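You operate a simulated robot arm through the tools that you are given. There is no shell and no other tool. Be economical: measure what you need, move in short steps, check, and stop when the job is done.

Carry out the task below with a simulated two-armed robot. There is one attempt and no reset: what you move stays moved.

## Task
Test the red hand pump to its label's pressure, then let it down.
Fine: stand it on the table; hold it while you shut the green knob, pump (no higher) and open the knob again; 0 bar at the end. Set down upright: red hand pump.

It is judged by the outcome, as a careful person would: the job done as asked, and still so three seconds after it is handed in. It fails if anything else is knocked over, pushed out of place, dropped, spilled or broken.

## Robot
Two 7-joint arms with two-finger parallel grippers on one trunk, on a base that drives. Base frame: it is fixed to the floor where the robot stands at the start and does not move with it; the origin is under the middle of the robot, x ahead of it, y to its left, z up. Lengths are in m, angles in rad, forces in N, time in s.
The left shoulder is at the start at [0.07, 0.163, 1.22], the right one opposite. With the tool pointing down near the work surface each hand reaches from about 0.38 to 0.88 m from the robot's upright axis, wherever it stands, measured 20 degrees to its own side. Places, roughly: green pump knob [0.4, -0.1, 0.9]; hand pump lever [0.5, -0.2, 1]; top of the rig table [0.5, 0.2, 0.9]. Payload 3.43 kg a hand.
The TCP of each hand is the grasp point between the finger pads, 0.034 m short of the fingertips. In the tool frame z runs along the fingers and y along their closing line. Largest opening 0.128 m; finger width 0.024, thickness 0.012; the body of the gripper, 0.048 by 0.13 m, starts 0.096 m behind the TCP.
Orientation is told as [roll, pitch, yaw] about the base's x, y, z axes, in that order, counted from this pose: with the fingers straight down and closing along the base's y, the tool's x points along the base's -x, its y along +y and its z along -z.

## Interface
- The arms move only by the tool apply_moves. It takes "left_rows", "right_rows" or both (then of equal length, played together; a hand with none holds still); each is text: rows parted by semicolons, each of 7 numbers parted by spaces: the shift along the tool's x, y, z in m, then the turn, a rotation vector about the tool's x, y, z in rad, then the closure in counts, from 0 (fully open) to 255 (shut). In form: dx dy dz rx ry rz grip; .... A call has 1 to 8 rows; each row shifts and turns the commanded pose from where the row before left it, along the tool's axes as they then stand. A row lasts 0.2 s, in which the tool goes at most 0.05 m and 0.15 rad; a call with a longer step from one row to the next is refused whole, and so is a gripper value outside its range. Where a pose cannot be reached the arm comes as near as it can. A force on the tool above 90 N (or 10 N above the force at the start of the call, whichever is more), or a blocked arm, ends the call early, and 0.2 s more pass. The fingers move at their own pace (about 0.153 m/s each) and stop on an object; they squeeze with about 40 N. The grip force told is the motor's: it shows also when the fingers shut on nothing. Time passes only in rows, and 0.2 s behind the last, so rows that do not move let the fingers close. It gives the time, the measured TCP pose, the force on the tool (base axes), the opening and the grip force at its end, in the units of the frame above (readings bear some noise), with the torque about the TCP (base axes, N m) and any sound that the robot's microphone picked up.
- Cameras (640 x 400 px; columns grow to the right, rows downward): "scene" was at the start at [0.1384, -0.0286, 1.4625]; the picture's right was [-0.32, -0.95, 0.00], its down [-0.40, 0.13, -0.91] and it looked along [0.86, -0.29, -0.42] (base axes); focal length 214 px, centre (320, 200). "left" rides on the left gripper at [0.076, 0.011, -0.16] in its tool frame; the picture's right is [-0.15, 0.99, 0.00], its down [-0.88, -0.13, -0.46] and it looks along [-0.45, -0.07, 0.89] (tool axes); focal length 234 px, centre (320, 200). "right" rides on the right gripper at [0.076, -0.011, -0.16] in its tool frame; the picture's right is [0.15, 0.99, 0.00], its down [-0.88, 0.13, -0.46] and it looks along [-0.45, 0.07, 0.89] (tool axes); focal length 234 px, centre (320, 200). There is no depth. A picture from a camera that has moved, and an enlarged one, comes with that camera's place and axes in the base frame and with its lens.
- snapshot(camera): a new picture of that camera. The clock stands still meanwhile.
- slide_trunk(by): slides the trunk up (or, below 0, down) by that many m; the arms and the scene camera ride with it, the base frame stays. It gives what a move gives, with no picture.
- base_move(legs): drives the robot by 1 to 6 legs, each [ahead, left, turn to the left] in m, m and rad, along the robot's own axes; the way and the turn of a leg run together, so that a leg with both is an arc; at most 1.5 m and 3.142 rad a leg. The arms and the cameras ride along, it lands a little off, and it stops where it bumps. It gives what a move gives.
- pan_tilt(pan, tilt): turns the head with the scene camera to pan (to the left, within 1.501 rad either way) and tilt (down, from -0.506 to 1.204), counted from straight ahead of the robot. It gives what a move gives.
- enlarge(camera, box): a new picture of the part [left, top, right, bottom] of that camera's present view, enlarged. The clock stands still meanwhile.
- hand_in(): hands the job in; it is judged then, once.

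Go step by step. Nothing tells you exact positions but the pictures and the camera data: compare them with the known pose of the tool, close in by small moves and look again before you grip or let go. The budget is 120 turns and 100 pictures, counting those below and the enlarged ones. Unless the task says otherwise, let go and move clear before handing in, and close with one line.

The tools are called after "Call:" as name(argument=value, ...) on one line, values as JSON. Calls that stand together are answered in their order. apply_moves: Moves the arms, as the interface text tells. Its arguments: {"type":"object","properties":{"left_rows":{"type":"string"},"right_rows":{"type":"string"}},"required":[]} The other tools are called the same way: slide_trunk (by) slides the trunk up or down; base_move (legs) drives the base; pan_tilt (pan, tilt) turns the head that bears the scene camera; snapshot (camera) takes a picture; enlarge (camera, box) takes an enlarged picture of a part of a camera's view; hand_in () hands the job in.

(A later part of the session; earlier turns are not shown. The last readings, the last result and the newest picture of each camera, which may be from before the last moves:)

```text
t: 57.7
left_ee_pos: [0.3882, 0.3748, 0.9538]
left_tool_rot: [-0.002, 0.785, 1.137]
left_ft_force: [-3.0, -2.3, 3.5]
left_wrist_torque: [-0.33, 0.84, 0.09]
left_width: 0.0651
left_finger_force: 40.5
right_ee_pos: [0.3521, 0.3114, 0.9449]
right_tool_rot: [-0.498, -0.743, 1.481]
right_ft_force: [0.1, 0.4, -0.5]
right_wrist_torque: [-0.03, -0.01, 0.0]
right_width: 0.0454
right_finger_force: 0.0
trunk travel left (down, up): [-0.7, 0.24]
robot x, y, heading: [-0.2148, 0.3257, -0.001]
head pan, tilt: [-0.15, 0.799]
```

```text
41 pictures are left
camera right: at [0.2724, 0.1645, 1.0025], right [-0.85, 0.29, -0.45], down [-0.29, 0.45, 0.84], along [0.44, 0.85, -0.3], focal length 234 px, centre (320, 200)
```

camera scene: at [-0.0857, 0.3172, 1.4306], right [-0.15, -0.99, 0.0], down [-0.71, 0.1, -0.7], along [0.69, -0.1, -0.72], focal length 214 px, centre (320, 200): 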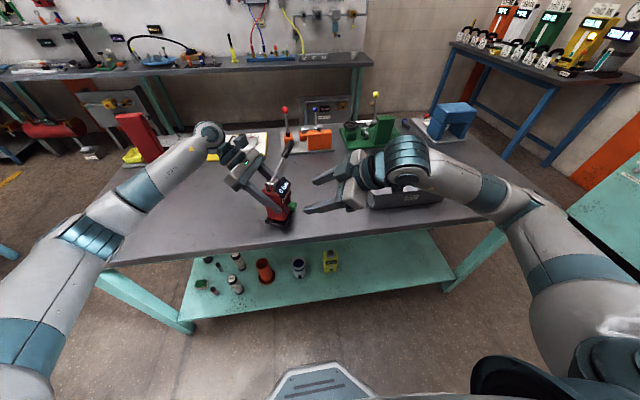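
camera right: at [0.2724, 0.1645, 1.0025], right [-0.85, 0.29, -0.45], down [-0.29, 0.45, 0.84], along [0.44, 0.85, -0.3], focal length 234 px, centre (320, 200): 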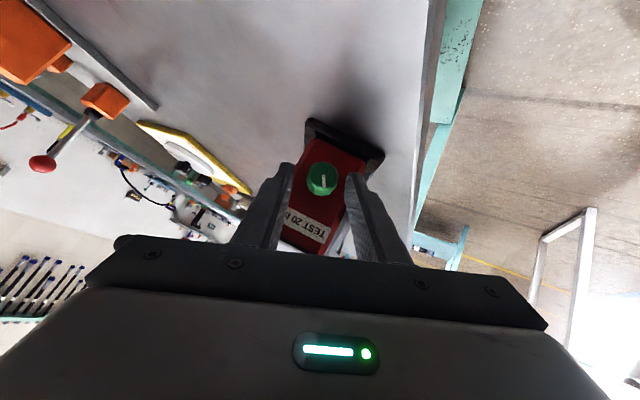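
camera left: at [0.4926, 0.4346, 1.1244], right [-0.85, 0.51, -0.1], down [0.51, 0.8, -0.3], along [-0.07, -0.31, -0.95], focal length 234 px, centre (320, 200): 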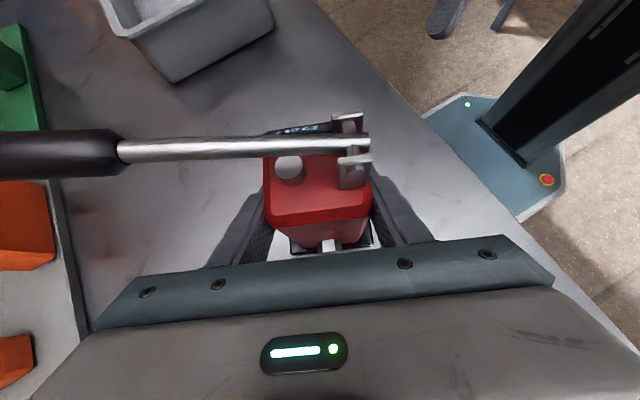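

Still nicely straddled. Closing and turning again.

Call:
apply_moves(right_rows="0 0 0 0 0 0 255;0 0 0 0 0 0 255;.0001 -.0024 .0001 -.0926 0 .0926 255;.0001 -.0024 .0001 -.0926 0 .0926 255;.0001 -.0024 .0001 -.0926 0 .0926 255")

Call:
enlarge(camera="right", box=[260, 120, 380, 210])

```text
t: 58.9
left_ee_pos: [0.3888, 0.3752, 0.9544]
left_tool_rot: [-0.002, 0.783, 1.135]
left_ft_force: [4.5, -4.7, 2.4]
left_wrist_torque: [0.19, 0.08, 0.49]
left_width: 0.0651
left_finger_force: 40.4
right_ee_pos: [0.3585, 0.3082, 0.9469]
right_tool_rot: [0.053, -0.801, 1.102]
right_ft_force: [-3.7, 4.9, 1.7]
right_wrist_torque: [-0.22, 0.17, -0.1]
right_width: 0.027
right_finger_force: 40.2
trunk travel left (down, up): [-0.7, 0.24]
robot x, y, heading: [-0.2179, 0.3261, 0.002]
head pan, tilt: [-0.15, 0.799]
```

```text
4.44 times, centred on (320, 165) of right
camera zoom: at [0.301, 0.152, 1.0029], right [-0.94, 0.32, -0.07], down [0.03, 0.3, 0.95], along [0.33, 0.9, -0.29], focal length 1041 px, centre (320, 356)
```

zoom: 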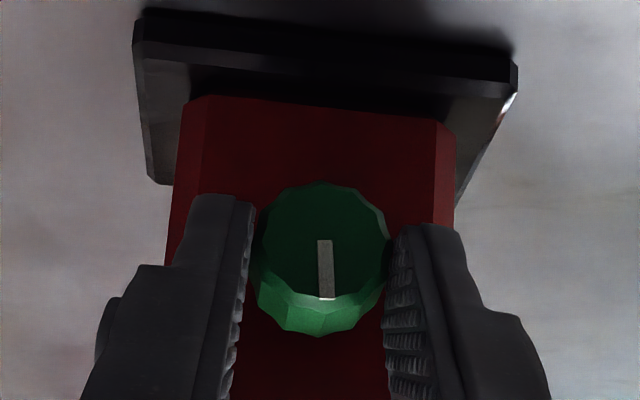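

Index is nearly straight up (about 85°). A little further, feeling for the stop.

Call:
apply_moves(right_rows="0 -.0018 0 -.07 0 .07 255;0 -.0018 0 -.07 0 .07 255")

Call:
enlarge(camera="right", box=[260, 120, 380, 210])

```text
t: 59.5
left_ee_pos: [0.3888, 0.3754, 0.9536]
left_tool_rot: [0.0, 0.788, 1.134]
left_ft_force: [0.5, -1.7, 5.0]
left_wrist_torque: [-0.13, 0.63, 0.07]
left_width: 0.0648
left_finger_force: 40.1
right_ee_pos: [0.3635, 0.3064, 0.9478]
right_tool_rot: [0.329, -0.775, 0.906]
right_ft_force: [0.4, -2.6, -0.4]
right_wrist_torque: [-0.34, -0.05, 0.09]
right_width: 0.0275
right_finger_force: 40.5
trunk travel left (down, up): [-0.7, 0.24]
robot x, y, heading: [-0.2161, 0.3293, -0.001]
head pan, tilt: [-0.15, 0.799]
```

```text
4.44 times, centred on (320, 165) of right
camera zoom: at [0.3145, 0.1458, 0.999], right [-0.94, 0.32, 0.13], down [0.2, 0.22, 0.95], along [0.28, 0.92, -0.27], focal length 1041 px, centre (320, 356)
```

zoom: 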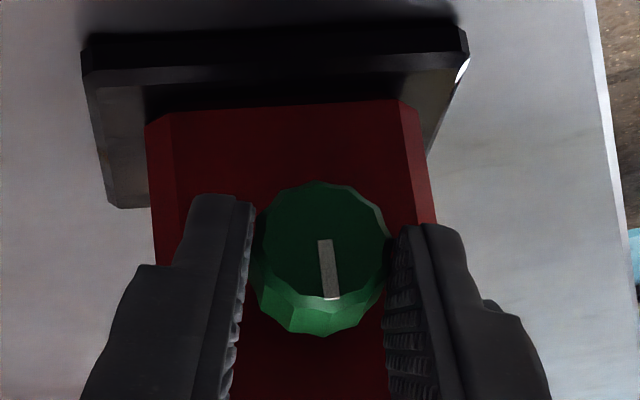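

The index now lines up with straight up and began slipping in the fingers, which suggests an end stop. One more small nudge to confirm.

Call:
apply_moves(right_rows="0 -.002 0 -.08 0 .08 255;0 -.002 0 -.08 0 .08 255")

Call:
enlarge(camera="right", box=[260, 120, 380, 210])

```text
t: 60.1
left_ee_pos: [0.388, 0.3738, 0.9544]
left_tool_rot: [0.0, 0.785, 1.137]
left_ft_force: [-5.6, 1.7, 4.7]
left_wrist_torque: [-0.47, 0.51, -0.03]
left_width: 0.0648
left_finger_force: 40.8
right_ee_pos: [0.3627, 0.3069, 0.9457]
right_tool_rot: [0.33, -0.775, 0.905]
right_ft_force: [5.5, -0.3, 0.4]
right_wrist_torque: [0.06, -0.27, -0.21]
right_width: 0.0269
right_finger_force: 39.8
right hand out of reach, approached as far as the arm can: row 1, 2
trunk travel left (down, up): [-0.7, 0.24]
robot x, y, heading: [-0.2139, 0.3298, 0.004]
head pan, tilt: [-0.15, 0.799]
```

```text
4.44 times, centred on (320, 165) of right
camera zoom: at [0.3143, 0.1455, 0.9989], right [-0.94, 0.32, 0.13], down [0.2, 0.22, 0.95], along [0.28, 0.92, -0.27], focal length 1041 px, centre (320, 356)
```

zoom: 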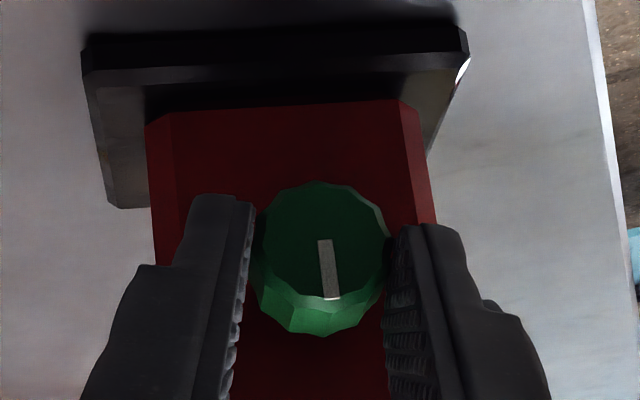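

That's the reach limit, but the index is at or past 90°; the pumping will show whether it's shut. I release the knob, retreat and rise.

Call:
apply_moves(right_rows="0 0 0 0 0 0 165;0 0 0 0 0 0 150;0 0 -.04 0 0 0 150;0 0 -.04 0 0 0 150;0 0 -.04 0 0 0 150;-.0278 .0094 -.0271 0 0 0 150;-.0278 .0094 -.0271 0 0 0 150;-.0278 .0094 -.0271 0 0 0 150")

Call:
apply_moves(right_rows="0 0 0 .0657 .0367 .1152 150;0 0 0 .0657 .0367 .1152 150;0 0 0 .0657 .0367 .1152 150;0 0 0 .0657 .0367 .1152 150;0 0 0 .0657 .0367 .1152 150;0 0 0 .0657 .0367 .1152 150")

Call:
apply_moves(right_rows="0 0 0 .0657 .0367 .1152 150;0 0 0 .0657 .0367 .1152 150;0 0 0 .0657 .0367 .1152 150;0 0 0 .0657 .0367 .1152 150;0 0 0 .0657 .0367 .1152 150;0 0 0 .0657 .0367 .1152 150;0 0 0 0 0 0 150")

Call:
snapshot(camera="scene")

```text
t: 61.9
left_ee_pos: [0.3888, 0.3766, 0.9539]
left_tool_rot: [-0.001, 0.786, 1.136]
left_ft_force: [-0.9, 0.7, 2.4]
left_wrist_torque: [-0.05, 0.53, 0.0]
left_width: 0.0649
left_finger_force: 39.8
right_ee_pos: [0.3581, 0.3027, 1.0736]
right_tool_rot: [0.33, -0.775, 0.906]
right_ft_force: [-0.1, 0.0, 0.3]
right_wrist_torque: [-0.02, 0.0, -0.02]
right_width: 0.0526
right_finger_force: 0.0
right hand out of reach, approached as far as the arm can: row 3, 4, 5
trunk travel left (down, up): [-0.7, 0.24]
robot x, y, heading: [-0.213, 0.3258, 0.001]
head pan, tilt: [-0.15, 0.799]
```

```text
t: 63.3
left_ee_pos: [0.3876, 0.375, 0.9543]
left_tool_rot: [-0.001, 0.786, 1.135]
left_ft_force: [-0.6, 0.5, 1.0]
left_wrist_torque: [-0.05, 0.56, -0.03]
left_width: 0.0649
left_finger_force: 39.9
right_ee_pos: [0.3593, 0.3022, 1.0734]
right_tool_rot: [0.3, -0.337, 0.216]
right_ft_force: [0.6, 0.4, -0.3]
right_wrist_torque: [0.01, -0.01, -0.03]
right_width: 0.0526
right_finger_force: 0.1
trunk travel left (down, up): [-0.7, 0.24]
robot x, y, heading: [-0.2165, 0.3292, 0.003]
head pan, tilt: [-0.15, 0.799]
```

```text
t: 64.9
left_ee_pos: [0.3877, 0.3754, 0.9545]
left_tool_rot: [-0.001, 0.785, 1.138]
left_ft_force: [-0.7, -0.6, 1.4]
left_wrist_torque: [-0.09, 0.43, -0.05]
left_width: 0.0649
left_finger_force: 40.2
right_ee_pos: [0.3594, 0.3024, 1.0735]
right_tool_rot: [0.003, -0.003, -0.436]
right_ft_force: [-0.9, -0.4, -0.2]
right_wrist_torque: [-0.01, -0.03, 0.04]
right_width: 0.0527
right_finger_force: 0.0
trunk travel left (down, up): [-0.7, 0.24]
robot x, y, heading: [-0.2131, 0.3268, 0.008]
head pan, tilt: [-0.15, 0.799]
```

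```text
37 pictures are left
camera scene: at [-0.0865, 0.3167, 1.4307], right [-0.15, -0.99, 0.0], down [-0.71, 0.1, -0.7], along [0.69, -0.1, -0.72], focal length 214 px, centre (320, 200)
```

scene: 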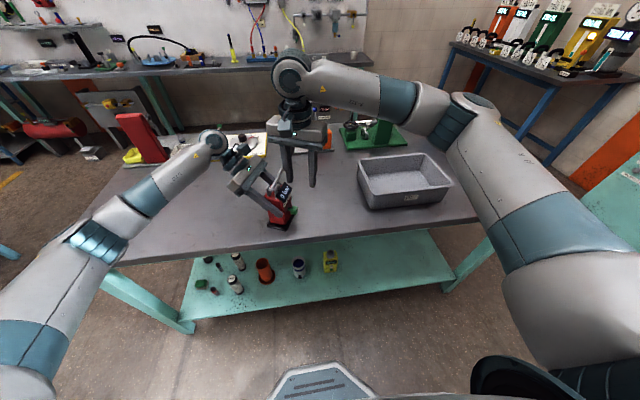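

Fingers now point straight down, closing across the lever. Raising, then moving above the handle.

Call:
apply_moves(right_rows="0 0 -.04 0 0 0 130;0 0 -.04 0 0 0 130;-.036 .025 0 0 0 0 130;-.036 .025 0 0 0 0 130;-.0365 .025 0 0 0 0 130;0 0 0 0 0 0 130")

Call:
snapshot(camera="right")

Call:
enlarge(camera="scene", box=[210, 90, 410, 240])

```text
t: 66.3
left_ee_pos: [0.388, 0.3741, 0.9544]
left_tool_rot: [-0.002, 0.784, 1.139]
left_ft_force: [0.0, 2.8, 0.7]
left_wrist_torque: [0.06, 0.32, -0.08]
left_width: 0.0648
left_finger_force: 39.9
right_ee_pos: [0.4871, 0.3247, 1.1563]
right_tool_rot: [0.004, -0.005, -0.434]
right_ft_force: [-0.5, 0.1, -0.1]
right_wrist_torque: [0.02, -0.01, 0.0]
right_width: 0.0629
right_finger_force: 0.1
trunk travel left (down, up): [-0.7, 0.24]
robot x, y, heading: [-0.2186, 0.3292, 0.003]
head pan, tilt: [-0.15, 0.799]
```

```text
36 pictures are left
camera right: at [0.4127, 0.3467, 1.3154], right [0.28, 0.96, 0.0], down [0.85, -0.25, 0.46], along [0.44, -0.13, -0.89], focal length 234 px, centre (320, 200)
```

right: 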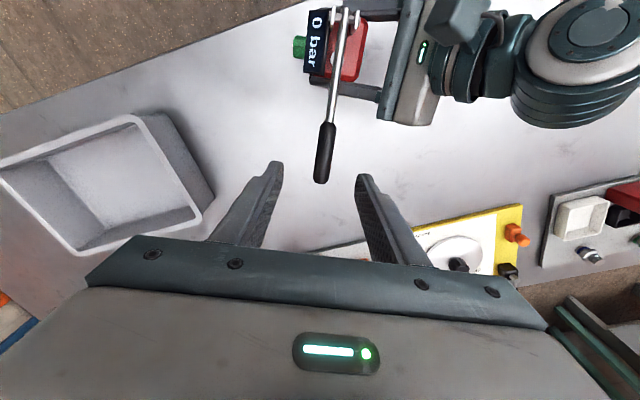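

```text
2.67 times, centred on (310, 165) of scene
camera zoom: at [-0.0868, 0.3163, 1.4307], right [-0.15, -0.99, 0.0], down [-0.71, 0.11, -0.7], along [0.69, -0.1, -0.72], focal length 572 px, centre (347, 293)
```

zoom: 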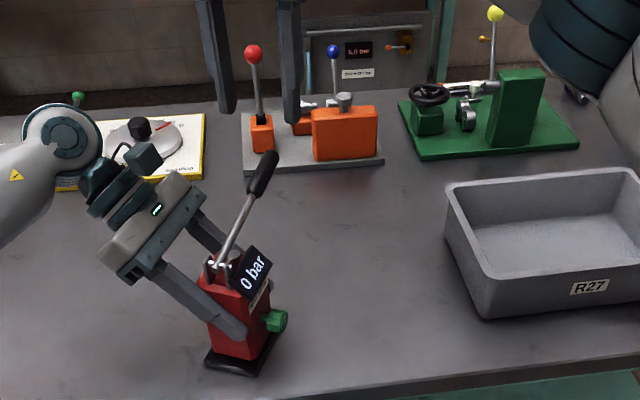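

The handle sits centred between the fingers at about [0.490, 0.328]. Lowering around it.

Call:
apply_moves(right_rows="-.0037 .003 .02 0 0 0 130;0 0 .03 0 0 0 130;0 0 .03 0 0 0 130;0 0 .028 0 0 0 130;0 0 0 0 0 0 130")

Call:
snapshot(camera="right")

Call:
enlarge(camera="scene", box=[240, 110, 360, 200])

```text
t: 67.5
left_ee_pos: [0.388, 0.3748, 0.9537]
left_tool_rot: [-0.002, 0.785, 1.138]
left_ft_force: [-0.5, 1.6, 2.3]
left_wrist_torque: [0.05, 0.47, -0.05]
left_width: 0.0649
left_finger_force: 39.8
right_ee_pos: [0.4937, 0.3266, 1.0454]
right_tool_rot: [0.006, -0.005, -0.432]
right_ft_force: [-0.1, 0.3, 0.0]
right_wrist_torque: [-0.04, 0.0, 0.03]
right_width: 0.0625
right_finger_force: 0.1
trunk travel left (down, up): [-0.7, 0.24]
robot x, y, heading: [-0.2171, 0.3288, 0.006]
head pan, tilt: [-0.15, 0.799]
```

```text
34 pictures are left
camera right: at [0.4197, 0.3493, 1.206], right [0.28, 0.96, 0.0], down [0.85, -0.25, 0.46], along [0.44, -0.13, -0.89], focal length 234 px, centre (320, 200)
```

right: 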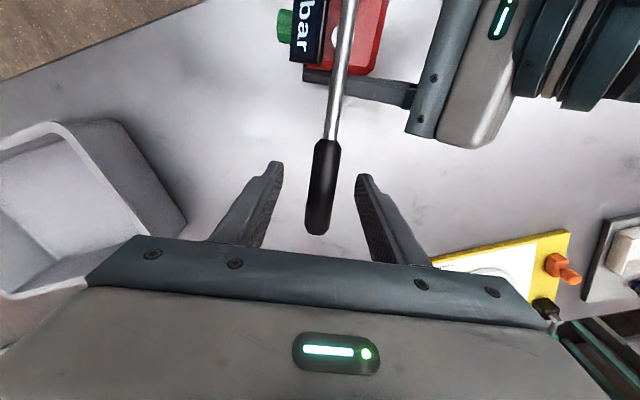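

```text
4.44 times, centred on (300, 155) of scene
camera zoom: at [-0.0864, 0.3172, 1.4307], right [-0.15, -0.99, 0.0], down [-0.71, 0.1, -0.7], along [0.69, -0.1, -0.72], focal length 953 px, centre (409, 400)
```

zoom: 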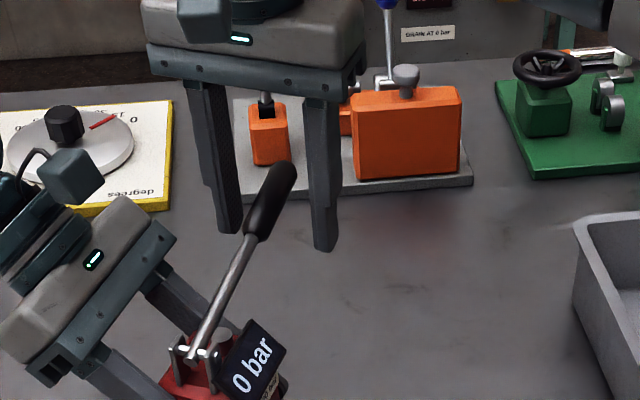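

TCP is right on the handle's middle. Closing on it.

Call:
apply_moves(right_rows="0 0 0 0 0 0 200;0 0 0 0 0 0 255;0 0 0 0 0 0 255")

Call:
enlarge(camera="scene", box=[240, 110, 360, 200])

```text
t: 68.3
left_ee_pos: [0.3885, 0.3748, 0.9522]
left_tool_rot: [-0.003, 0.785, 1.138]
left_ft_force: [-1.7, -2.2, 3.1]
left_wrist_torque: [0.51, 0.11, -0.63]
left_width: 0.0648
left_finger_force: 40.1
right_ee_pos: [0.4936, 0.3264, 1.0473]
right_tool_rot: [0.005, -0.004, -0.432]
right_ft_force: [2.8, 3.0, 0.8]
right_wrist_torque: [-0.03, -0.08, -0.04]
right_width: 0.0189
right_finger_force: 39.9
trunk travel left (down, up): [-0.7, 0.24]
robot x, y, heading: [-0.2192, 0.3271, 0.005]
head pan, tilt: [-0.15, 0.799]
```

```text
4.44 times, centred on (300, 155) of scene
camera zoom: at [-0.0861, 0.3173, 1.4306], right [-0.15, -0.99, 0.0], down [-0.71, 0.1, -0.7], along [0.69, -0.1, -0.72], focal length 953 px, centre (409, 400)
```

zoom: 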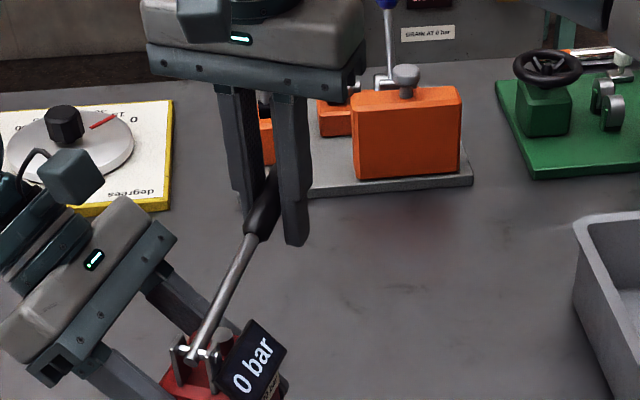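

Handle held. A small downward stroke (about 0.1 rad), rotating with the lever about its pivot, to see the effect.

Call:
apply_moves(right_rows="-.0007 0 .007 0 .05 0 255;-.0007 0 .007 0 .05 0 255")

Call:
enlarge(camera="scene", box=[240, 110, 360, 200])

```text
t: 68.9
left_ee_pos: [0.3882, 0.3744, 0.9531]
left_tool_rot: [-0.001, 0.786, 1.135]
left_ft_force: [-5.9, -4.7, 3.4]
left_wrist_torque: [0.82, 0.01, -1.15]
left_width: 0.0648
left_finger_force: 40.1
right_ee_pos: [0.4956, 0.3266, 1.0321]
right_tool_rot: [0.005, 0.094, -0.432]
right_ft_force: [9.6, 7.1, 1.0]
right_wrist_torque: [-0.28, -0.45, -0.07]
right_width: 0.0186
right_finger_force: 40.1
trunk travel left (down, up): [-0.7, 0.24]
robot x, y, heading: [-0.2141, 0.3254, 0.001]
head pan, tilt: [-0.15, 0.799]
```

```text
4.44 times, centred on (300, 155) of scene
camera zoom: at [-0.0861, 0.3172, 1.4307], right [-0.15, -0.99, 0.0], down [-0.71, 0.1, -0.7], along [0.69, -0.1, -0.72], focal length 953 px, centre (409, 400)
```

zoom: 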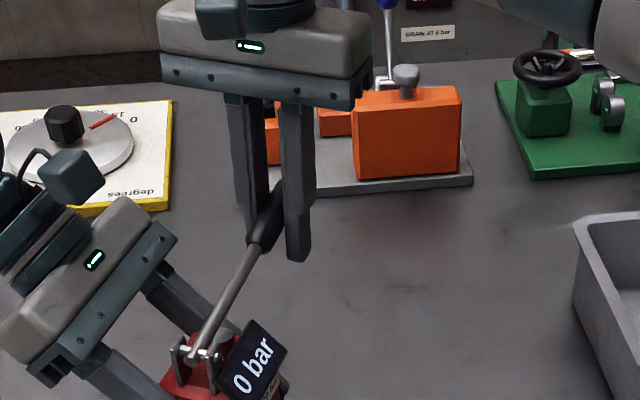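

Lever moves freely, still 0 bar. Continuing down.

Call:
apply_moves(right_rows="-.001 .0006 .007 0 .05 0 255;-.0008 .0006 .007 0 .05 0 255")

Call:
enlarge(camera="scene", box=[240, 110, 360, 200])

```text
t: 69.5
left_ee_pos: [0.3877, 0.3749, 0.9529]
left_tool_rot: [-0.001, 0.783, 1.14]
left_ft_force: [-7.5, -2.9, 0.0]
left_wrist_torque: [-0.51, -0.04, -0.44]
left_width: 0.0651
left_finger_force: 40.0
right_ee_pos: [0.4954, 0.3263, 1.0167]
right_tool_rot: [0.005, 0.196, -0.433]
right_ft_force: [9.3, -0.8, 10.2]
right_wrist_torque: [0.24, 0.43, 0.06]
right_width: 0.0187
right_finger_force: 40.0
trunk travel left (down, up): [-0.7, 0.24]
robot x, y, heading: [-0.2151, 0.3299, 0.006]
head pan, tilt: [-0.15, 0.799]
```

```text
4.44 times, centred on (300, 155) of scene
camera zoom: at [-0.0869, 0.3166, 1.4308], right [-0.15, -0.99, 0.0], down [-0.71, 0.1, -0.7], along [0.69, -0.1, -0.72], focal length 953 px, centre (409, 400)
```

zoom: 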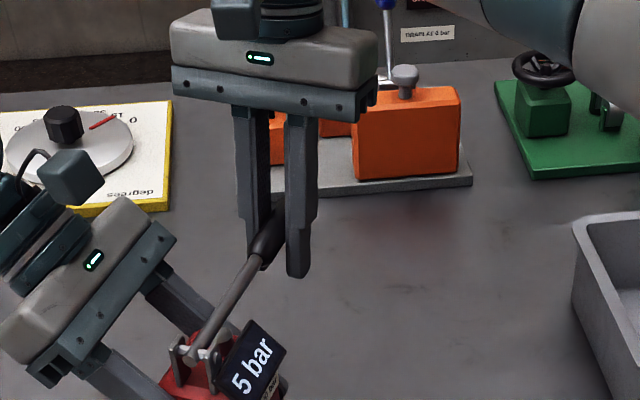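

5 bar, so the knob is shut. Now raising the lever back to its start.

Call:
apply_moves(right_rows=".0012 0 -.0069 0 -.05 0 255;.0012 0 -.0069 0 -.05 0 255;.0012 0 -.0069 0 -.05 0 255;.0012 0 -.0069 0 -.05 0 255")

Call:
enlarge(camera="scene", box=[240, 110, 360, 200])

```text
t: 70.5
left_ee_pos: [0.3876, 0.3745, 0.9539]
left_tool_rot: [0.001, 0.786, 1.136]
left_ft_force: [-9.3, -1.6, -1.5]
left_wrist_torque: [-0.27, -0.04, -0.21]
left_width: 0.0648
left_finger_force: 40.8
right_ee_pos: [0.4941, 0.3275, 1.0452]
right_tool_rot: [0.005, -0.006, -0.433]
right_ft_force: [9.1, -0.2, 10.2]
right_wrist_torque: [0.22, 0.53, -0.08]
right_width: 0.0189
right_finger_force: 39.9
trunk travel left (down, up): [-0.7, 0.24]
robot x, y, heading: [-0.217, 0.3272, 0.004]
head pan, tilt: [-0.15, 0.799]
```

```text
4.44 times, centred on (300, 155) of scene
camera zoom: at [-0.0868, 0.3166, 1.4307], right [-0.15, -0.99, 0.0], down [-0.71, 0.1, -0.7], along [0.69, -0.1, -0.72], focal length 953 px, centre (409, 400)
```

zoom: 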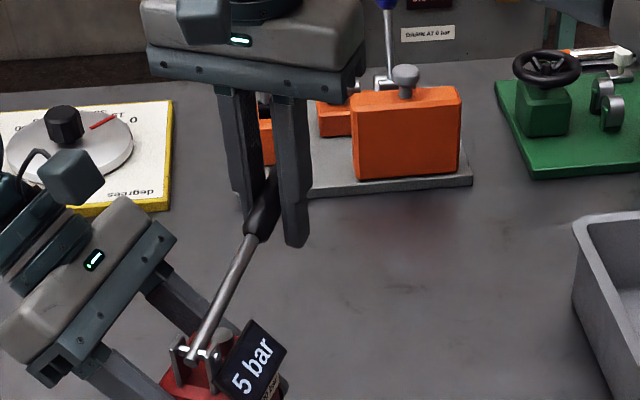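

Holds at 5 bar. Second stroke: same travel down, then check.

Call:
apply_moves(right_rows="-.0009 0 .007 0 .05 0 255;-.0009 0 .007 0 .05 0 255;-.0009 0 .007 0 .05 0 255;-.0009 0 .007 0 .05 0 255")

Call:
enlarge(camera="scene", box=[270, 150, 330, 200])

```text
t: 71.5
left_ee_pos: [0.3878, 0.3745, 0.953]
left_tool_rot: [-0.001, 0.785, 1.135]
left_ft_force: [-12.7, -3.1, 0.1]
left_wrist_torque: [0.06, 0.28, -0.58]
left_width: 0.0652
left_finger_force: 39.4
right_ee_pos: [0.497, 0.3265, 1.0175]
right_tool_rot: [0.005, 0.196, -0.434]
right_ft_force: [12.3, -0.2, 3.3]
right_wrist_torque: [-0.12, -0.26, -0.04]
right_width: 0.0188
right_finger_force: 39.3
trunk travel left (down, up): [-0.7, 0.24]
robot x, y, heading: [-0.2147, 0.3287, 0.002]
head pan, tilt: [-0.15, 0.799]
```

```text
8.00 times, centred on (300, 175) of scene
camera zoom: at [-0.0865, 0.3168, 1.4307], right [-0.15, -0.99, 0.0], down [-0.71, 0.1, -0.7], along [0.69, -0.1, -0.72], focal length 1716 px, centre (480, 400)
```

zoom: 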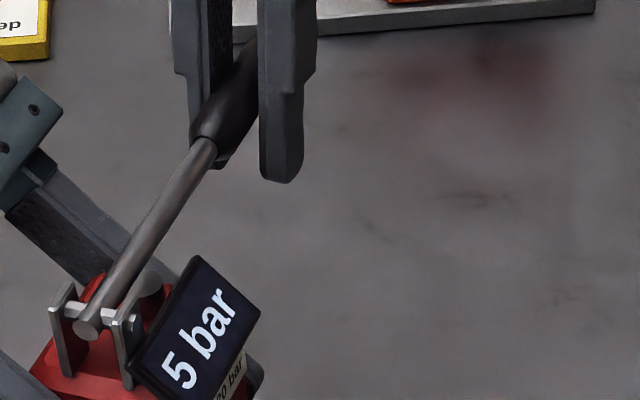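

Still 5 bar; a touch further down.

Call:
apply_moves(right_rows="-.0014 0 .007 0 .05 0 255;0 0 0 0 0 0 255")

Call:
enlarge(camera="scene", box=[270, 150, 330, 200])

```text
t: 72.1
left_ee_pos: [0.3872, 0.3752, 0.9538]
left_tool_rot: [0.0, 0.787, 1.135]
left_ft_force: [-13.3, -5.5, 0.9]
left_wrist_torque: [0.58, 0.62, -0.95]
left_width: 0.0648
left_finger_force: 40.2
right_ee_pos: [0.4951, 0.3276, 1.0112]
right_tool_rot: [0.007, 0.246, -0.432]
right_ft_force: [11.1, 4.3, 0.4]
right_wrist_torque: [-0.42, -0.68, -0.06]
right_width: 0.0192
right_finger_force: 39.9
trunk travel left (down, up): [-0.7, 0.24]
robot x, y, heading: [-0.2183, 0.3289, 0.003]
head pan, tilt: [-0.15, 0.799]
```

```text
8.00 times, centred on (300, 175) of scene
camera zoom: at [-0.0865, 0.3169, 1.4306], right [-0.15, -0.99, 0.0], down [-0.71, 0.1, -0.7], along [0.69, -0.1, -0.72], focal length 1716 px, centre (480, 400)
```

zoom: 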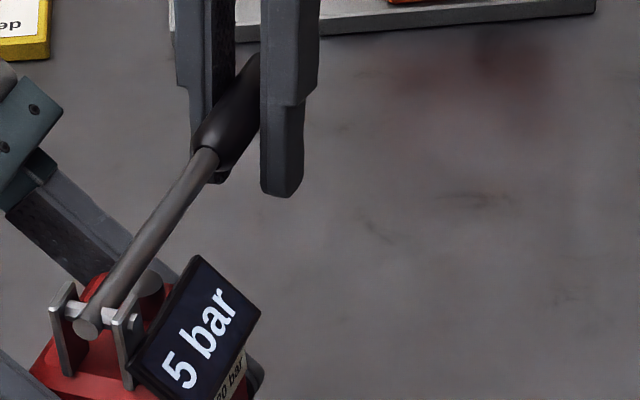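

Probably the up-stroke has to go slightly higher to re-arm. Raising a bit above the start angle, watching force.

Call:
apply_moves(right_rows=".0012 .0004 -.0069 0 -.05 0 255;.0012 0 -.0069 0 -.05 0 255;.0012 0 -.0069 0 -.05 0 255;.0012 0 -.0069 0 -.05 0 255;.0012 0 -.0069 0 -.05 0 255;.0012 0 -.0069 0 -.05 0 255;0 0 0 0 0 0 255")

Call:
enlarge(camera="scene", box=[240, 110, 360, 200])

```text
t: 73.7
left_ee_pos: [0.3891, 0.3752, 0.9557]
left_tool_rot: [-0.006, 0.787, 1.134]
left_ft_force: [0.0, -1.9, 9.3]
left_wrist_torque: [-0.78, -2.12, 0.02]
left_width: 0.065
left_finger_force: 40.2
right_ee_pos: [0.4933, 0.3274, 1.0499]
right_tool_rot: [0.003, -0.054, -0.433]
right_ft_force: [-1.3, 2.8, -7.9]
right_wrist_torque: [0.34, 0.64, -0.28]
right_width: 0.0189
right_finger_force: 40.1
trunk travel left (down, up): [-0.7, 0.24]
robot x, y, heading: [-0.2152, 0.3276, 0.003]
head pan, tilt: [-0.15, 0.799]
```

```text
4.44 times, centred on (300, 155) of scene
camera zoom: at [-0.0856, 0.317, 1.4305], right [-0.15, -0.99, 0.0], down [-0.71, 0.1, -0.7], along [0.69, -0.1, -0.72], focal length 953 px, centre (409, 400)
```

zoom: 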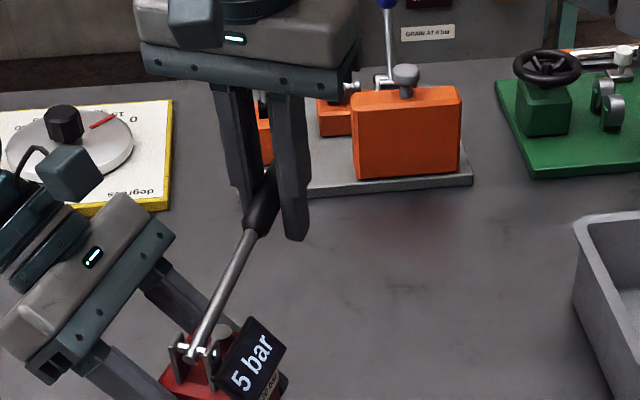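

Upper stop felt lightly. Now the second down-stroke.

Call:
apply_moves(right_rows="-.0009 0 .007 0 .05 0 255;-.0009 0 .007 0 .05 0 255;-.0009 0 .007 0 .05 0 255;-.0009 0 .007 0 .05 0 255;-.0009 0 .007 0 .05 0 255;0 0 0 0 0 0 255")

Call:
enlarge(camera="scene", box=[270, 150, 330, 200])

```text
t: 75.1
left_ee_pos: [0.3885, 0.3751, 0.9531]
left_tool_rot: [-0.001, 0.787, 1.139]
left_ft_force: [21.4, -4.8, -1.7]
left_wrist_torque: [0.09, 1.4, 0.35]
left_width: 0.0648
left_finger_force: 40.1
right_ee_pos: [0.4989, 0.3276, 1.0175]
right_tool_rot: [0.005, 0.198, -0.431]
right_ft_force: [-17.3, 4.7, 9.1]
right_wrist_torque: [0.16, 0.41, 0.09]
right_width: 0.019
right_finger_force: 40.2
trunk travel left (down, up): [-0.7, 0.24]
robot x, y, heading: [-0.2185, 0.329, 0.008]
head pan, tilt: [-0.15, 0.799]
```

```text
8.00 times, centred on (300, 175) of scene
camera zoom: at [-0.0863, 0.317, 1.4307], right [-0.15, -0.99, 0.0], down [-0.71, 0.1, -0.7], along [0.69, -0.1, -0.72], focal length 1716 px, centre (480, 400)
```

zoom: 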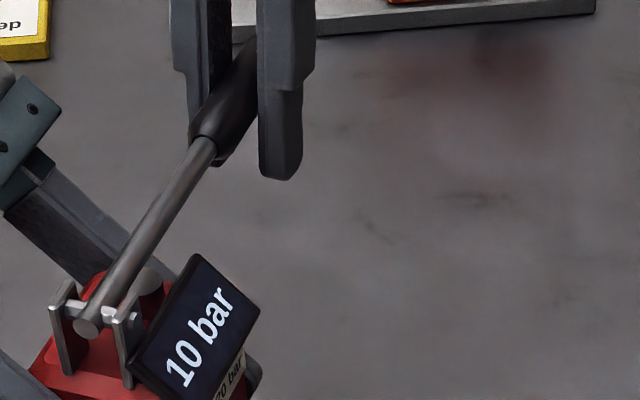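

10 bar. Third stroke: up to the stop and down the same travel.

Call:
apply_moves(right_rows=".0027 0 -.0069 0 -.05 0 255;.0012 0 -.0069 0 -.05 0 255;.0012 0 -.0069 0 -.05 0 255;.0012 0 -.0069 0 -.05 0 255;.0012 0 -.0069 0 -.05 0 255;0 0 0 0 0 0 255")

Call:
apply_moves(right_rows="-.0012 0 .007 0 .05 0 255;-.0009 0 .007 0 .05 0 255;-.0009 0 .007 0 .05 0 255;-.0009 0 .007 0 .05 0 255;-.0009 0 .007 0 .05 0 255;0 0 0 0 0 0 255")

Call:
enlarge(camera="scene", box=[270, 150, 330, 200])

```text
t: 76.5
left_ee_pos: [0.3869, 0.3745, 0.9544]
left_tool_rot: [-0.004, 0.787, 1.132]
left_ft_force: [-5.4, 4.0, 9.8]
left_wrist_torque: [-1.15, -2.1, 0.34]
left_width: 0.0649
left_finger_force: 40.1
right_ee_pos: [0.4937, 0.3261, 1.0496]
right_tool_rot: [0.0, -0.057, -0.434]
right_ft_force: [5.2, -4.4, -9.6]
right_wrist_torque: [0.04, 0.04, -0.16]
right_width: 0.0186
right_finger_force: 39.8
trunk travel left (down, up): [-0.7, 0.24]
robot x, y, heading: [-0.2199, 0.3285, 0.004]
head pan, tilt: [-0.15, 0.799]
```

```text
t: 77.9
left_ee_pos: [0.3888, 0.3749, 0.9531]
left_tool_rot: [0.0, 0.786, 1.136]
left_ft_force: [-3.9, -0.3, -0.2]
left_wrist_torque: [0.1, 0.49, -0.2]
left_width: 0.0649
left_finger_force: 40.6
right_ee_pos: [0.497, 0.3256, 1.0189]
right_tool_rot: [0.004, 0.195, -0.433]
right_ft_force: [7.7, -0.8, 4.8]
right_wrist_torque: [-0.01, -0.01, -0.05]
right_width: 0.0189
right_finger_force: 40.0
trunk travel left (down, up): [-0.7, 0.24]
robot x, y, heading: [-0.2177, 0.3284, -0.003]
head pan, tilt: [-0.15, 0.799]
```

```text
8.00 times, centred on (300, 175) of scene
camera zoom: at [-0.0862, 0.317, 1.4307], right [-0.15, -0.99, 0.0], down [-0.71, 0.1, -0.7], along [0.69, -0.1, -0.72], focal length 1716 px, centre (480, 400)
```

zoom: 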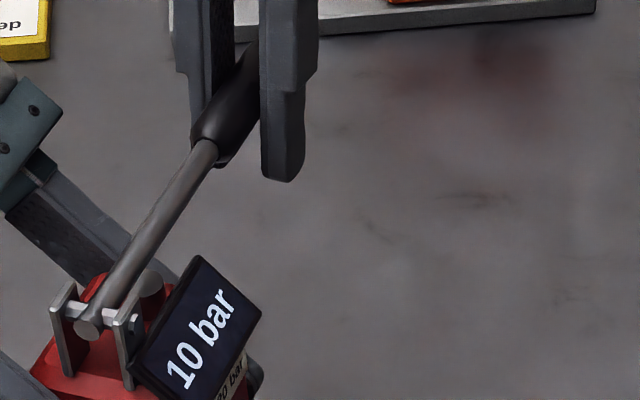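

Still 10 bar; slightly further down should complete it.

Call:
apply_moves(right_rows="-.0006 0 .0045 0 .03 0 255;0 0 0 0 0 0 255")

Call:
enlarge(camera="scene", box=[270, 150, 330, 200])

```text
t: 78.5
left_ee_pos: [0.3881, 0.3752, 0.9538]
left_tool_rot: [0.001, 0.785, 1.136]
left_ft_force: [-7.4, 3.5, -2.1]
left_wrist_torque: [-0.19, 0.15, -0.17]
left_width: 0.0647
left_finger_force: 40.5
right_ee_pos: [0.4954, 0.3275, 1.013]
right_tool_rot: [0.005, 0.225, -0.431]
right_ft_force: [11.6, -3.3, 12.0]
right_wrist_torque: [0.37, 0.77, -0.04]
right_width: 0.0189
right_finger_force: 40.1
trunk travel left (down, up): [-0.7, 0.24]
robot x, y, heading: [-0.2147, 0.3269, 0.004]
head pan, tilt: [-0.15, 0.799]
```

```text
8.00 times, centred on (300, 175) of scene
camera zoom: at [-0.0863, 0.3169, 1.4307], right [-0.15, -0.99, 0.0], down [-0.71, 0.1, -0.7], along [0.69, -0.1, -0.72], focal length 1716 px, centre (480, 400)
```

zoom: 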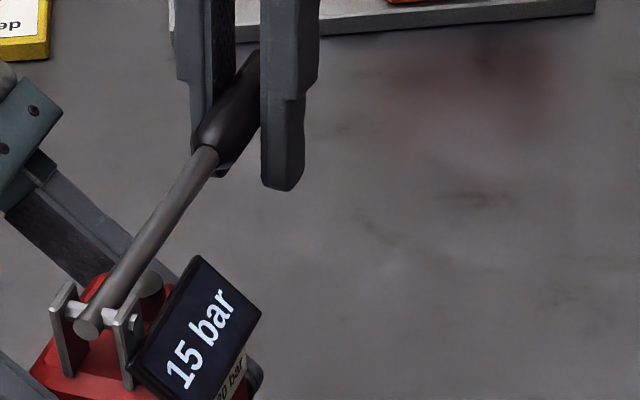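

15 bar. Fourth and last stroke: up to the stop, then down.

Call:
apply_moves(right_rows=".0012 0 -.0069 0 -.05 0 255;.0012 0 -.0069 0 -.05 0 255;.0012 0 -.0069 0 -.05 0 255;.0012 0 -.0069 0 -.05 0 255;.0012 0 -.0069 0 -.05 0 255;.0007 0 -.0041 0 -.03 0 255;0 0 0 0 0 0 255")

Call:
apply_moves(right_rows="-.0012 0 .007 0 .05 0 255;-.0009 0 .007 0 .05 0 255;-.0009 0 .007 0 .05 0 255;-.0009 0 .007 0 .05 0 255;-.0009 0 .007 0 .05 0 255;-.0006 0 .0043 0 .03 0 255;0 0 0 0 0 0 255")

Call:
enlarge(camera="scene", box=[270, 150, 330, 200])

```text
t: 80.1
left_ee_pos: [0.389, 0.375, 0.9542]
left_tool_rot: [-0.005, 0.785, 1.136]
left_ft_force: [-13.3, 8.2, 1.7]
left_wrist_torque: [-1.26, -2.43, 0.36]
left_width: 0.0652
left_finger_force: 39.8
right_ee_pos: [0.4931, 0.3265, 1.0504]
right_tool_rot: [0.002, -0.057, -0.434]
right_ft_force: [13.1, -7.9, -1.3]
right_wrist_torque: [0.16, 0.33, -0.27]
right_width: 0.0188
right_finger_force: 39.8
trunk travel left (down, up): [-0.7, 0.24]
robot x, y, heading: [-0.217, 0.3277, 0.002]
head pan, tilt: [-0.15, 0.799]
```

```text
t: 81.7
left_ee_pos: [0.3884, 0.3754, 0.9532]
left_tool_rot: [0.0, 0.786, 1.138]
left_ft_force: [-2.4, 5.9, -5.7]
left_wrist_torque: [-0.1, 0.34, 0.2]
left_width: 0.065
left_finger_force: 39.5
right_ee_pos: [0.4955, 0.3272, 1.0129]
right_tool_rot: [0.005, 0.227, -0.431]
right_ft_force: [8.4, -5.0, 13.4]
right_wrist_torque: [0.49, 0.97, -0.11]
right_width: 0.0187
right_finger_force: 40.1
trunk travel left (down, up): [-0.7, 0.24]
robot x, y, heading: [-0.2154, 0.325, 0.002]
head pan, tilt: [-0.15, 0.799]
```

```text
8.00 times, centred on (300, 175) of scene
camera zoom: at [-0.0862, 0.3171, 1.4307], right [-0.15, -0.99, 0.0], down [-0.71, 0.1, -0.7], along [0.69, -0.1, -0.72], focal length 1716 px, centre (480, 400)
```

zoom: 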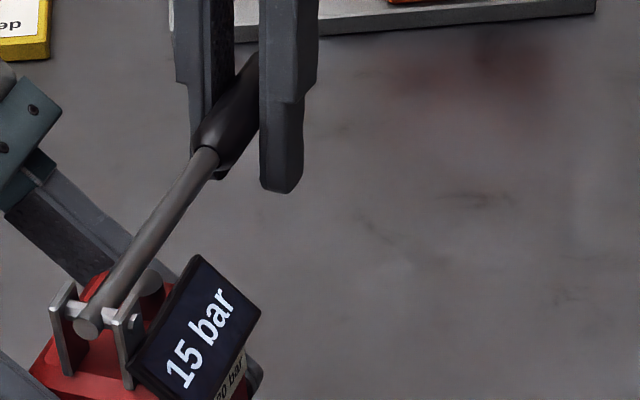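

Still 15 bar. A little further down first.

Call:
apply_moves(right_rows="-.0004 0 .003 0 .02 0 255;0 0 0 0 0 0 255")

Call:
enlarge(camera="scene", box=[270, 150, 330, 200])

```text
t: 82.3
left_ee_pos: [0.3887, 0.376, 0.9531]
left_tool_rot: [0.0, 0.783, 1.139]
left_ft_force: [-4.2, 5.6, -6.4]
left_wrist_torque: [-0.03, 0.35, 0.11]
left_width: 0.0648
left_finger_force: 39.9
right_ee_pos: [0.4958, 0.326, 1.01]
right_tool_rot: [0.005, 0.246, -0.433]
right_ft_force: [7.6, -5.4, 12.7]
right_wrist_torque: [0.4, 0.84, -0.04]
right_width: 0.019
right_finger_force: 40.3
trunk travel left (down, up): [-0.7, 0.24]
robot x, y, heading: [-0.2179, 0.3288, 0.004]
head pan, tilt: [-0.15, 0.799]
```

```text
8.00 times, centred on (300, 175) of scene
camera zoom: at [-0.0862, 0.3172, 1.4306], right [-0.15, -0.99, 0.0], down [-0.71, 0.1, -0.7], along [0.69, -0.1, -0.72], focal length 1716 px, centre (480, 400)
```

zoom: 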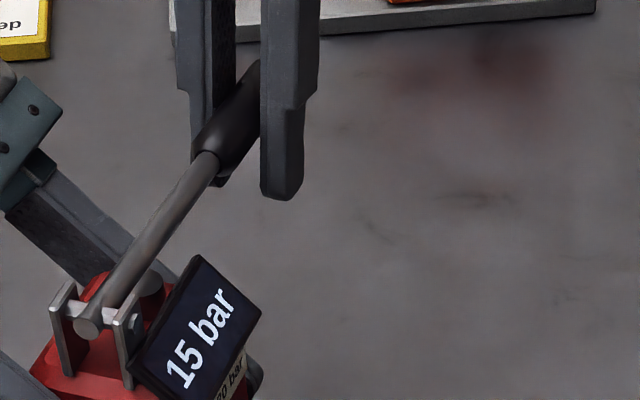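

It evidently wasn't re-armed at the top. Raising slightly higher this time.

Call:
apply_moves(right_rows=".0012 0 -.0069 0 -.05 0 255;.0012 0 -.0069 0 -.05 0 255;.0012 0 -.0069 0 -.05 0 255;.0012 0 -.0069 0 -.05 0 255;.0012 0 -.0069 0 -.05 0 255;.0012 0 -.0069 0 -.05 0 255;.0007 0 -.0045 0 -.03 0 255;0 0 0 0 0 0 255")

Call:
enlarge(camera="scene", box=[270, 150, 330, 200])

```text
t: 84.1
left_ee_pos: [0.3908, 0.3747, 0.9551]
left_tool_rot: [-0.007, 0.79, 1.134]
left_ft_force: [-6.8, 6.2, 13.2]
left_wrist_torque: [-1.45, -2.4, 0.64]
left_width: 0.0652
left_finger_force: 40.5
right_ee_pos: [0.4929, 0.3273, 1.0537]
right_tool_rot: [0.001, -0.085, -0.434]
right_ft_force: [6.6, -6.3, -18.9]
right_wrist_torque: [-0.02, -0.29, -0.4]
right_width: 0.0187
right_finger_force: 40.1
trunk travel left (down, up): [-0.7, 0.24]
robot x, y, heading: [-0.2173, 0.3301, 0.005]
head pan, tilt: [-0.15, 0.799]
```

```text
8.00 times, centred on (300, 175) of scene
camera zoom: at [-0.0854, 0.3171, 1.4305], right [-0.15, -0.99, 0.0], down [-0.71, 0.1, -0.7], along [0.69, -0.1, -0.72], focal length 1716 px, centre (480, 400)
```

zoom: 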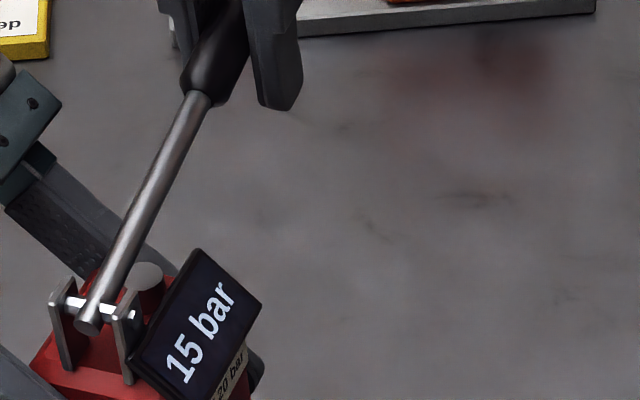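

Clear stop at the top now (-19 N). Final down-stroke.

Call:
apply_moves(right_rows="-.0012 0 .007 0 .05 0 255;-.0009 0 .007 0 .05 0 255;-.0009 0 .007 0 .05 0 255;-.0009 0 .007 0 .05 0 255;-.0009 0 .007 0 .05 0 255;-.0009 0 .007 0 .05 0 255;-.0002 0 .0014 0 .01 0 255;0 0 0 0 0 0 255")

Call:
enlarge(camera="scene", box=[270, 150, 330, 200])

```text
t: 85.9
left_ee_pos: [0.3879, 0.3768, 0.953]
left_tool_rot: [-0.001, 0.786, 1.14]
left_ft_force: [16.4, -3.6, -12.8]
left_wrist_torque: [0.43, 1.23, 0.32]
left_width: 0.065
left_finger_force: 40.3
right_ee_pos: [0.4952, 0.3276, 1.0108]
right_tool_rot: [0.005, 0.226, -0.431]
right_ft_force: [-14.9, 5.5, 13.4]
right_wrist_torque: [0.31, 0.71, 0.0]
right_width: 0.0189
right_finger_force: 39.5
trunk travel left (down, up): [-0.7, 0.24]
robot x, y, heading: [-0.2173, 0.33, 0.002]
head pan, tilt: [-0.15, 0.799]
```

```text
8.00 times, centred on (300, 175) of scene
camera zoom: at [-0.086, 0.3173, 1.4305], right [-0.15, -0.99, 0.0], down [-0.71, 0.1, -0.7], along [0.69, -0.1, -0.72], focal length 1716 px, centre (480, 400)
```

zoom: 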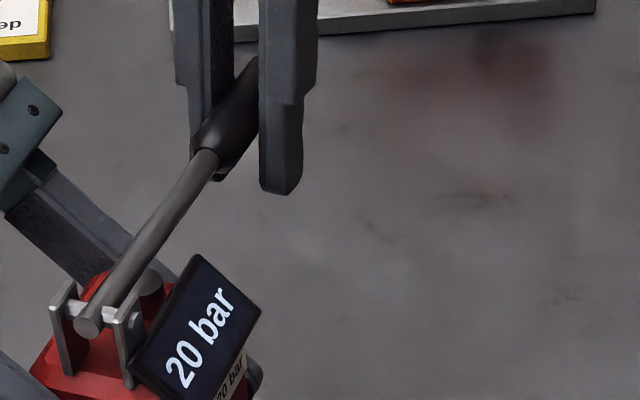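

20 bar, as on the label. Now I release the handle here without raising it, and lift clear.

Call:
apply_moves(right_rows="0 0 0 0 0 0 200;0 0 0 0 0 0 140;0 0 -.045 0 0 0 140;0 0 -.045 0 0 0 140;0 0 0 0 -.113 0 140;0 0 0 0 -.113 0 140;0 0 -.05 0 0 0 140;0 0 0 0 0 0 140")

Call:
enlarge(camera="scene", box=[240, 110, 360, 200])

```text
t: 87.7
left_ee_pos: [0.3886, 0.3743, 0.9527]
left_tool_rot: [0.002, 0.786, 1.138]
left_ft_force: [-0.3, -0.3, -7.0]
left_wrist_torque: [0.04, 0.03, -0.03]
left_width: 0.0649
left_finger_force: 39.9
right_ee_pos: [0.5169, 0.3179, 1.1483]
right_tool_rot: [0.005, 0.002, -0.433]
right_ft_force: [0.0, 0.2, 0.4]
right_wrist_torque: [0.07, 0.03, -0.04]
right_width: 0.0579
right_finger_force: 0.0
trunk travel left (down, up): [-0.7, 0.24]
robot x, y, heading: [-0.2141, 0.3272, 0.002]
head pan, tilt: [-0.15, 0.799]
```

```text
4.44 times, centred on (300, 155) of scene
camera zoom: at [-0.0845, 0.3163, 1.4304], right [-0.15, -0.99, 0.0], down [-0.71, 0.11, -0.7], along [0.69, -0.1, -0.72], focal length 953 px, centre (409, 400)
```

zoom: 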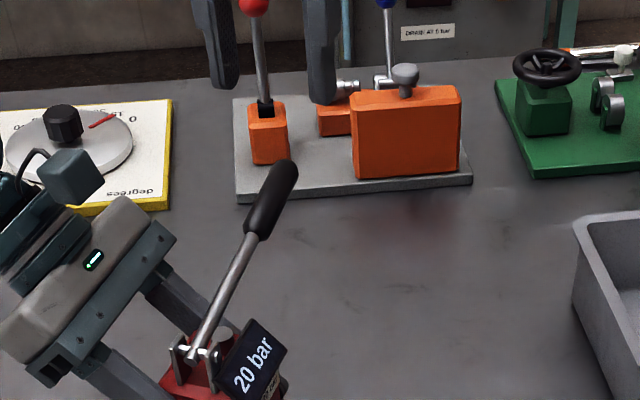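

The lever sprang back up by itself, with 20 bar held. I bring the right hand back to the knob side and let the left hand settle the pump's weight on the table.

Call:
apply_moves(left_rows="-.0007 0 .0007 0 0 0 255;-.0007 0 .0007 0 0 0 255;0 0 0 0 0 0 255;0 0 0 0 0 0 255;0 0 0 0 0 0 255;0 0 0 0 0 0 255;0 0 0 0 0 0 255", right_rows=".0326 -.028 0 0 0 0 135;.0326 -.028 0 0 0 0 135;.0326 -.028 0 0 0 0 135;.0326 -.028 0 0 0 0 135;.0326 -.028 0 0 0 0 135;0 0 .04 0 0 0 135;0 0 .03 0 0 0 135")

Call:
apply_moves(right_rows="0 0 0 -.0325 -.0627 -.1212 135;0 0 0 -.0325 -.0627 -.1212 135;0 0 0 -.0325 -.0627 -.1212 135;0 0 0 -.0325 -.0627 -.1212 135;0 0 0 -.0325 -.0627 -.1212 135;0 0 0 -.0325 -.0627 -.1212 135;0 0 0 -.0325 -.0627 -.1212 135")

Call:
apply_moves(right_rows="0 0 0 -.0325 -.0627 -.1212 135;0 0 0 -.0325 -.0627 -.1212 135;0 0 0 -.0325 -.0627 -.1212 135;0 0 0 -.0325 -.0627 -.1212 135;0 0 0 -.0325 -.0627 -.1212 135;0 0 0 -.0325 -.0627 -.1212 135;0 0 0 0 0 0 135")

Call:
snapshot(camera="scene")

```text
t: 89.3
left_ee_pos: [0.3876, 0.375, 0.9528]
left_tool_rot: [-0.002, 0.787, 1.136]
left_ft_force: [1.6, -1.0, 13.4]
left_wrist_torque: [-0.21, 0.9, 0.06]
left_width: 0.0648
left_finger_force: 40.3
right_ee_pos: [0.3074, 0.2589, 1.0811]
right_tool_rot: [0.006, -0.002, -0.432]
right_ft_force: [-0.7, -0.5, -0.4]
right_wrist_torque: [0.0, -0.02, 0.03]
right_width: 0.0605
right_finger_force: 0.1
trunk travel left (down, up): [-0.7, 0.24]
robot x, y, heading: [-0.2189, 0.3276, 0.004]
head pan, tilt: [-0.15, 0.799]
```

```text
t: 90.9
left_ee_pos: [0.3878, 0.3749, 0.9528]
left_tool_rot: [-0.004, 0.785, 1.136]
left_ft_force: [6.8, -0.6, 22.1]
left_wrist_torque: [-0.38, 0.91, 0.12]
left_width: 0.065
left_finger_force: 40.1
right_ee_pos: [0.3066, 0.2581, 1.0797]
right_tool_rot: [0.027, -0.485, 0.429]
right_ft_force: [0.1, -0.2, -0.2]
right_wrist_torque: [-0.02, -0.02, -0.01]
right_width: 0.0604
right_finger_force: 0.1
trunk travel left (down, up): [-0.7, 0.24]
robot x, y, heading: [-0.2177, 0.3314, 0.004]
head pan, tilt: [-0.15, 0.799]
```

```text
t: 92.5
left_ee_pos: [0.3882, 0.3754, 0.9529]
left_tool_rot: [-0.005, 0.786, 1.136]
left_ft_force: [9.0, 0.8, 24.0]
left_wrist_torque: [-0.18, 0.87, 0.04]
left_width: 0.0647
left_finger_force: 40.4
right_ee_pos: [0.3066, 0.2611, 1.0791]
right_tool_rot: [-0.366, -0.756, 1.394]
right_ft_force: [0.6, 0.0, 0.9]
right_wrist_torque: [0.0, 0.0, -0.02]
right_width: 0.0605
right_finger_force: 0.2
trunk travel left (down, up): [-0.7, 0.24]
robot x, y, heading: [-0.2179, 0.3257, 0.004]
head pan, tilt: [-0.15, 0.799]
```

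```text
17 pictures are left
camera scene: at [-0.0873, 0.3172, 1.4308], right [-0.15, -0.99, 0.0], down [-0.71, 0.1, -0.7], along [0.69, -0.1, -0.72], focal length 214 px, centre (320, 200)
```

scene: 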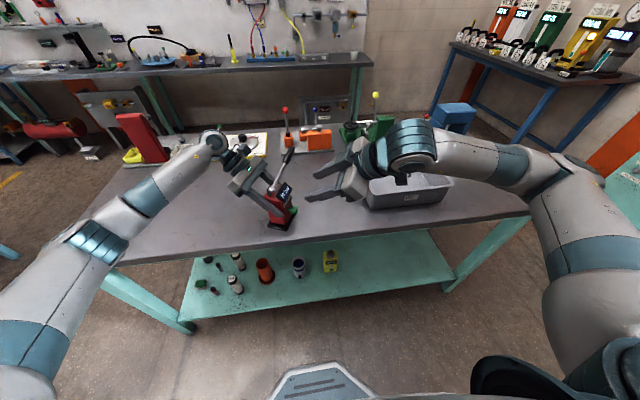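

Moving to the knob standoff, then over the knob.

Call:
apply_moves(left_rows=".0005 0 -.0005 0 0 0 255;0 0 0 0 0 0 255;0 0 0 0 0 0 255;0 0 0 0 0 0 255", right_rows=".0165 .0047 .0311 0 0 0 150;.0165 .0047 .0311 0 0 0 150;.0165 .0047 .0311 0 0 0 150;0 0 0 0 0 0 150")

Call:
snapshot(camera="right")

```text
t: 93.5
left_ee_pos: [0.3871, 0.3751, 0.9522]
left_tool_rot: [-0.002, 0.785, 1.136]
left_ft_force: [6.6, 0.9, 18.3]
left_wrist_torque: [-0.39, 0.56, 0.13]
left_width: 0.0649
left_finger_force: 40.3
right_ee_pos: [0.3315, 0.2838, 0.9785]
right_tool_rot: [-0.362, -0.756, 1.392]
right_ft_force: [-0.1, 1.3, 0.7]
right_wrist_torque: [0.0, 0.01, -0.02]
right_width: 0.0527
right_finger_force: 0.0
trunk travel left (down, up): [-0.7, 0.24]
robot x, y, heading: [-0.2197, 0.3266, 0.004]
head pan, tilt: [-0.15, 0.799]
```

```text
16 pictures are left
camera right: at [0.2569, 0.134, 1.0383], right [-0.89, 0.3, -0.36], down [-0.21, 0.42, 0.88], along [0.41, 0.85, -0.31], focal length 234 px, centre (320, 200)
```

right: 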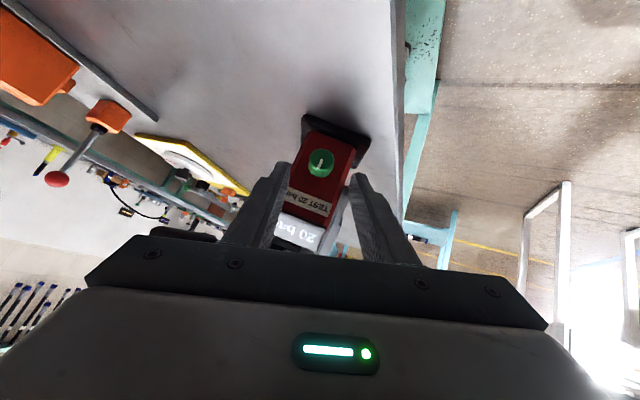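

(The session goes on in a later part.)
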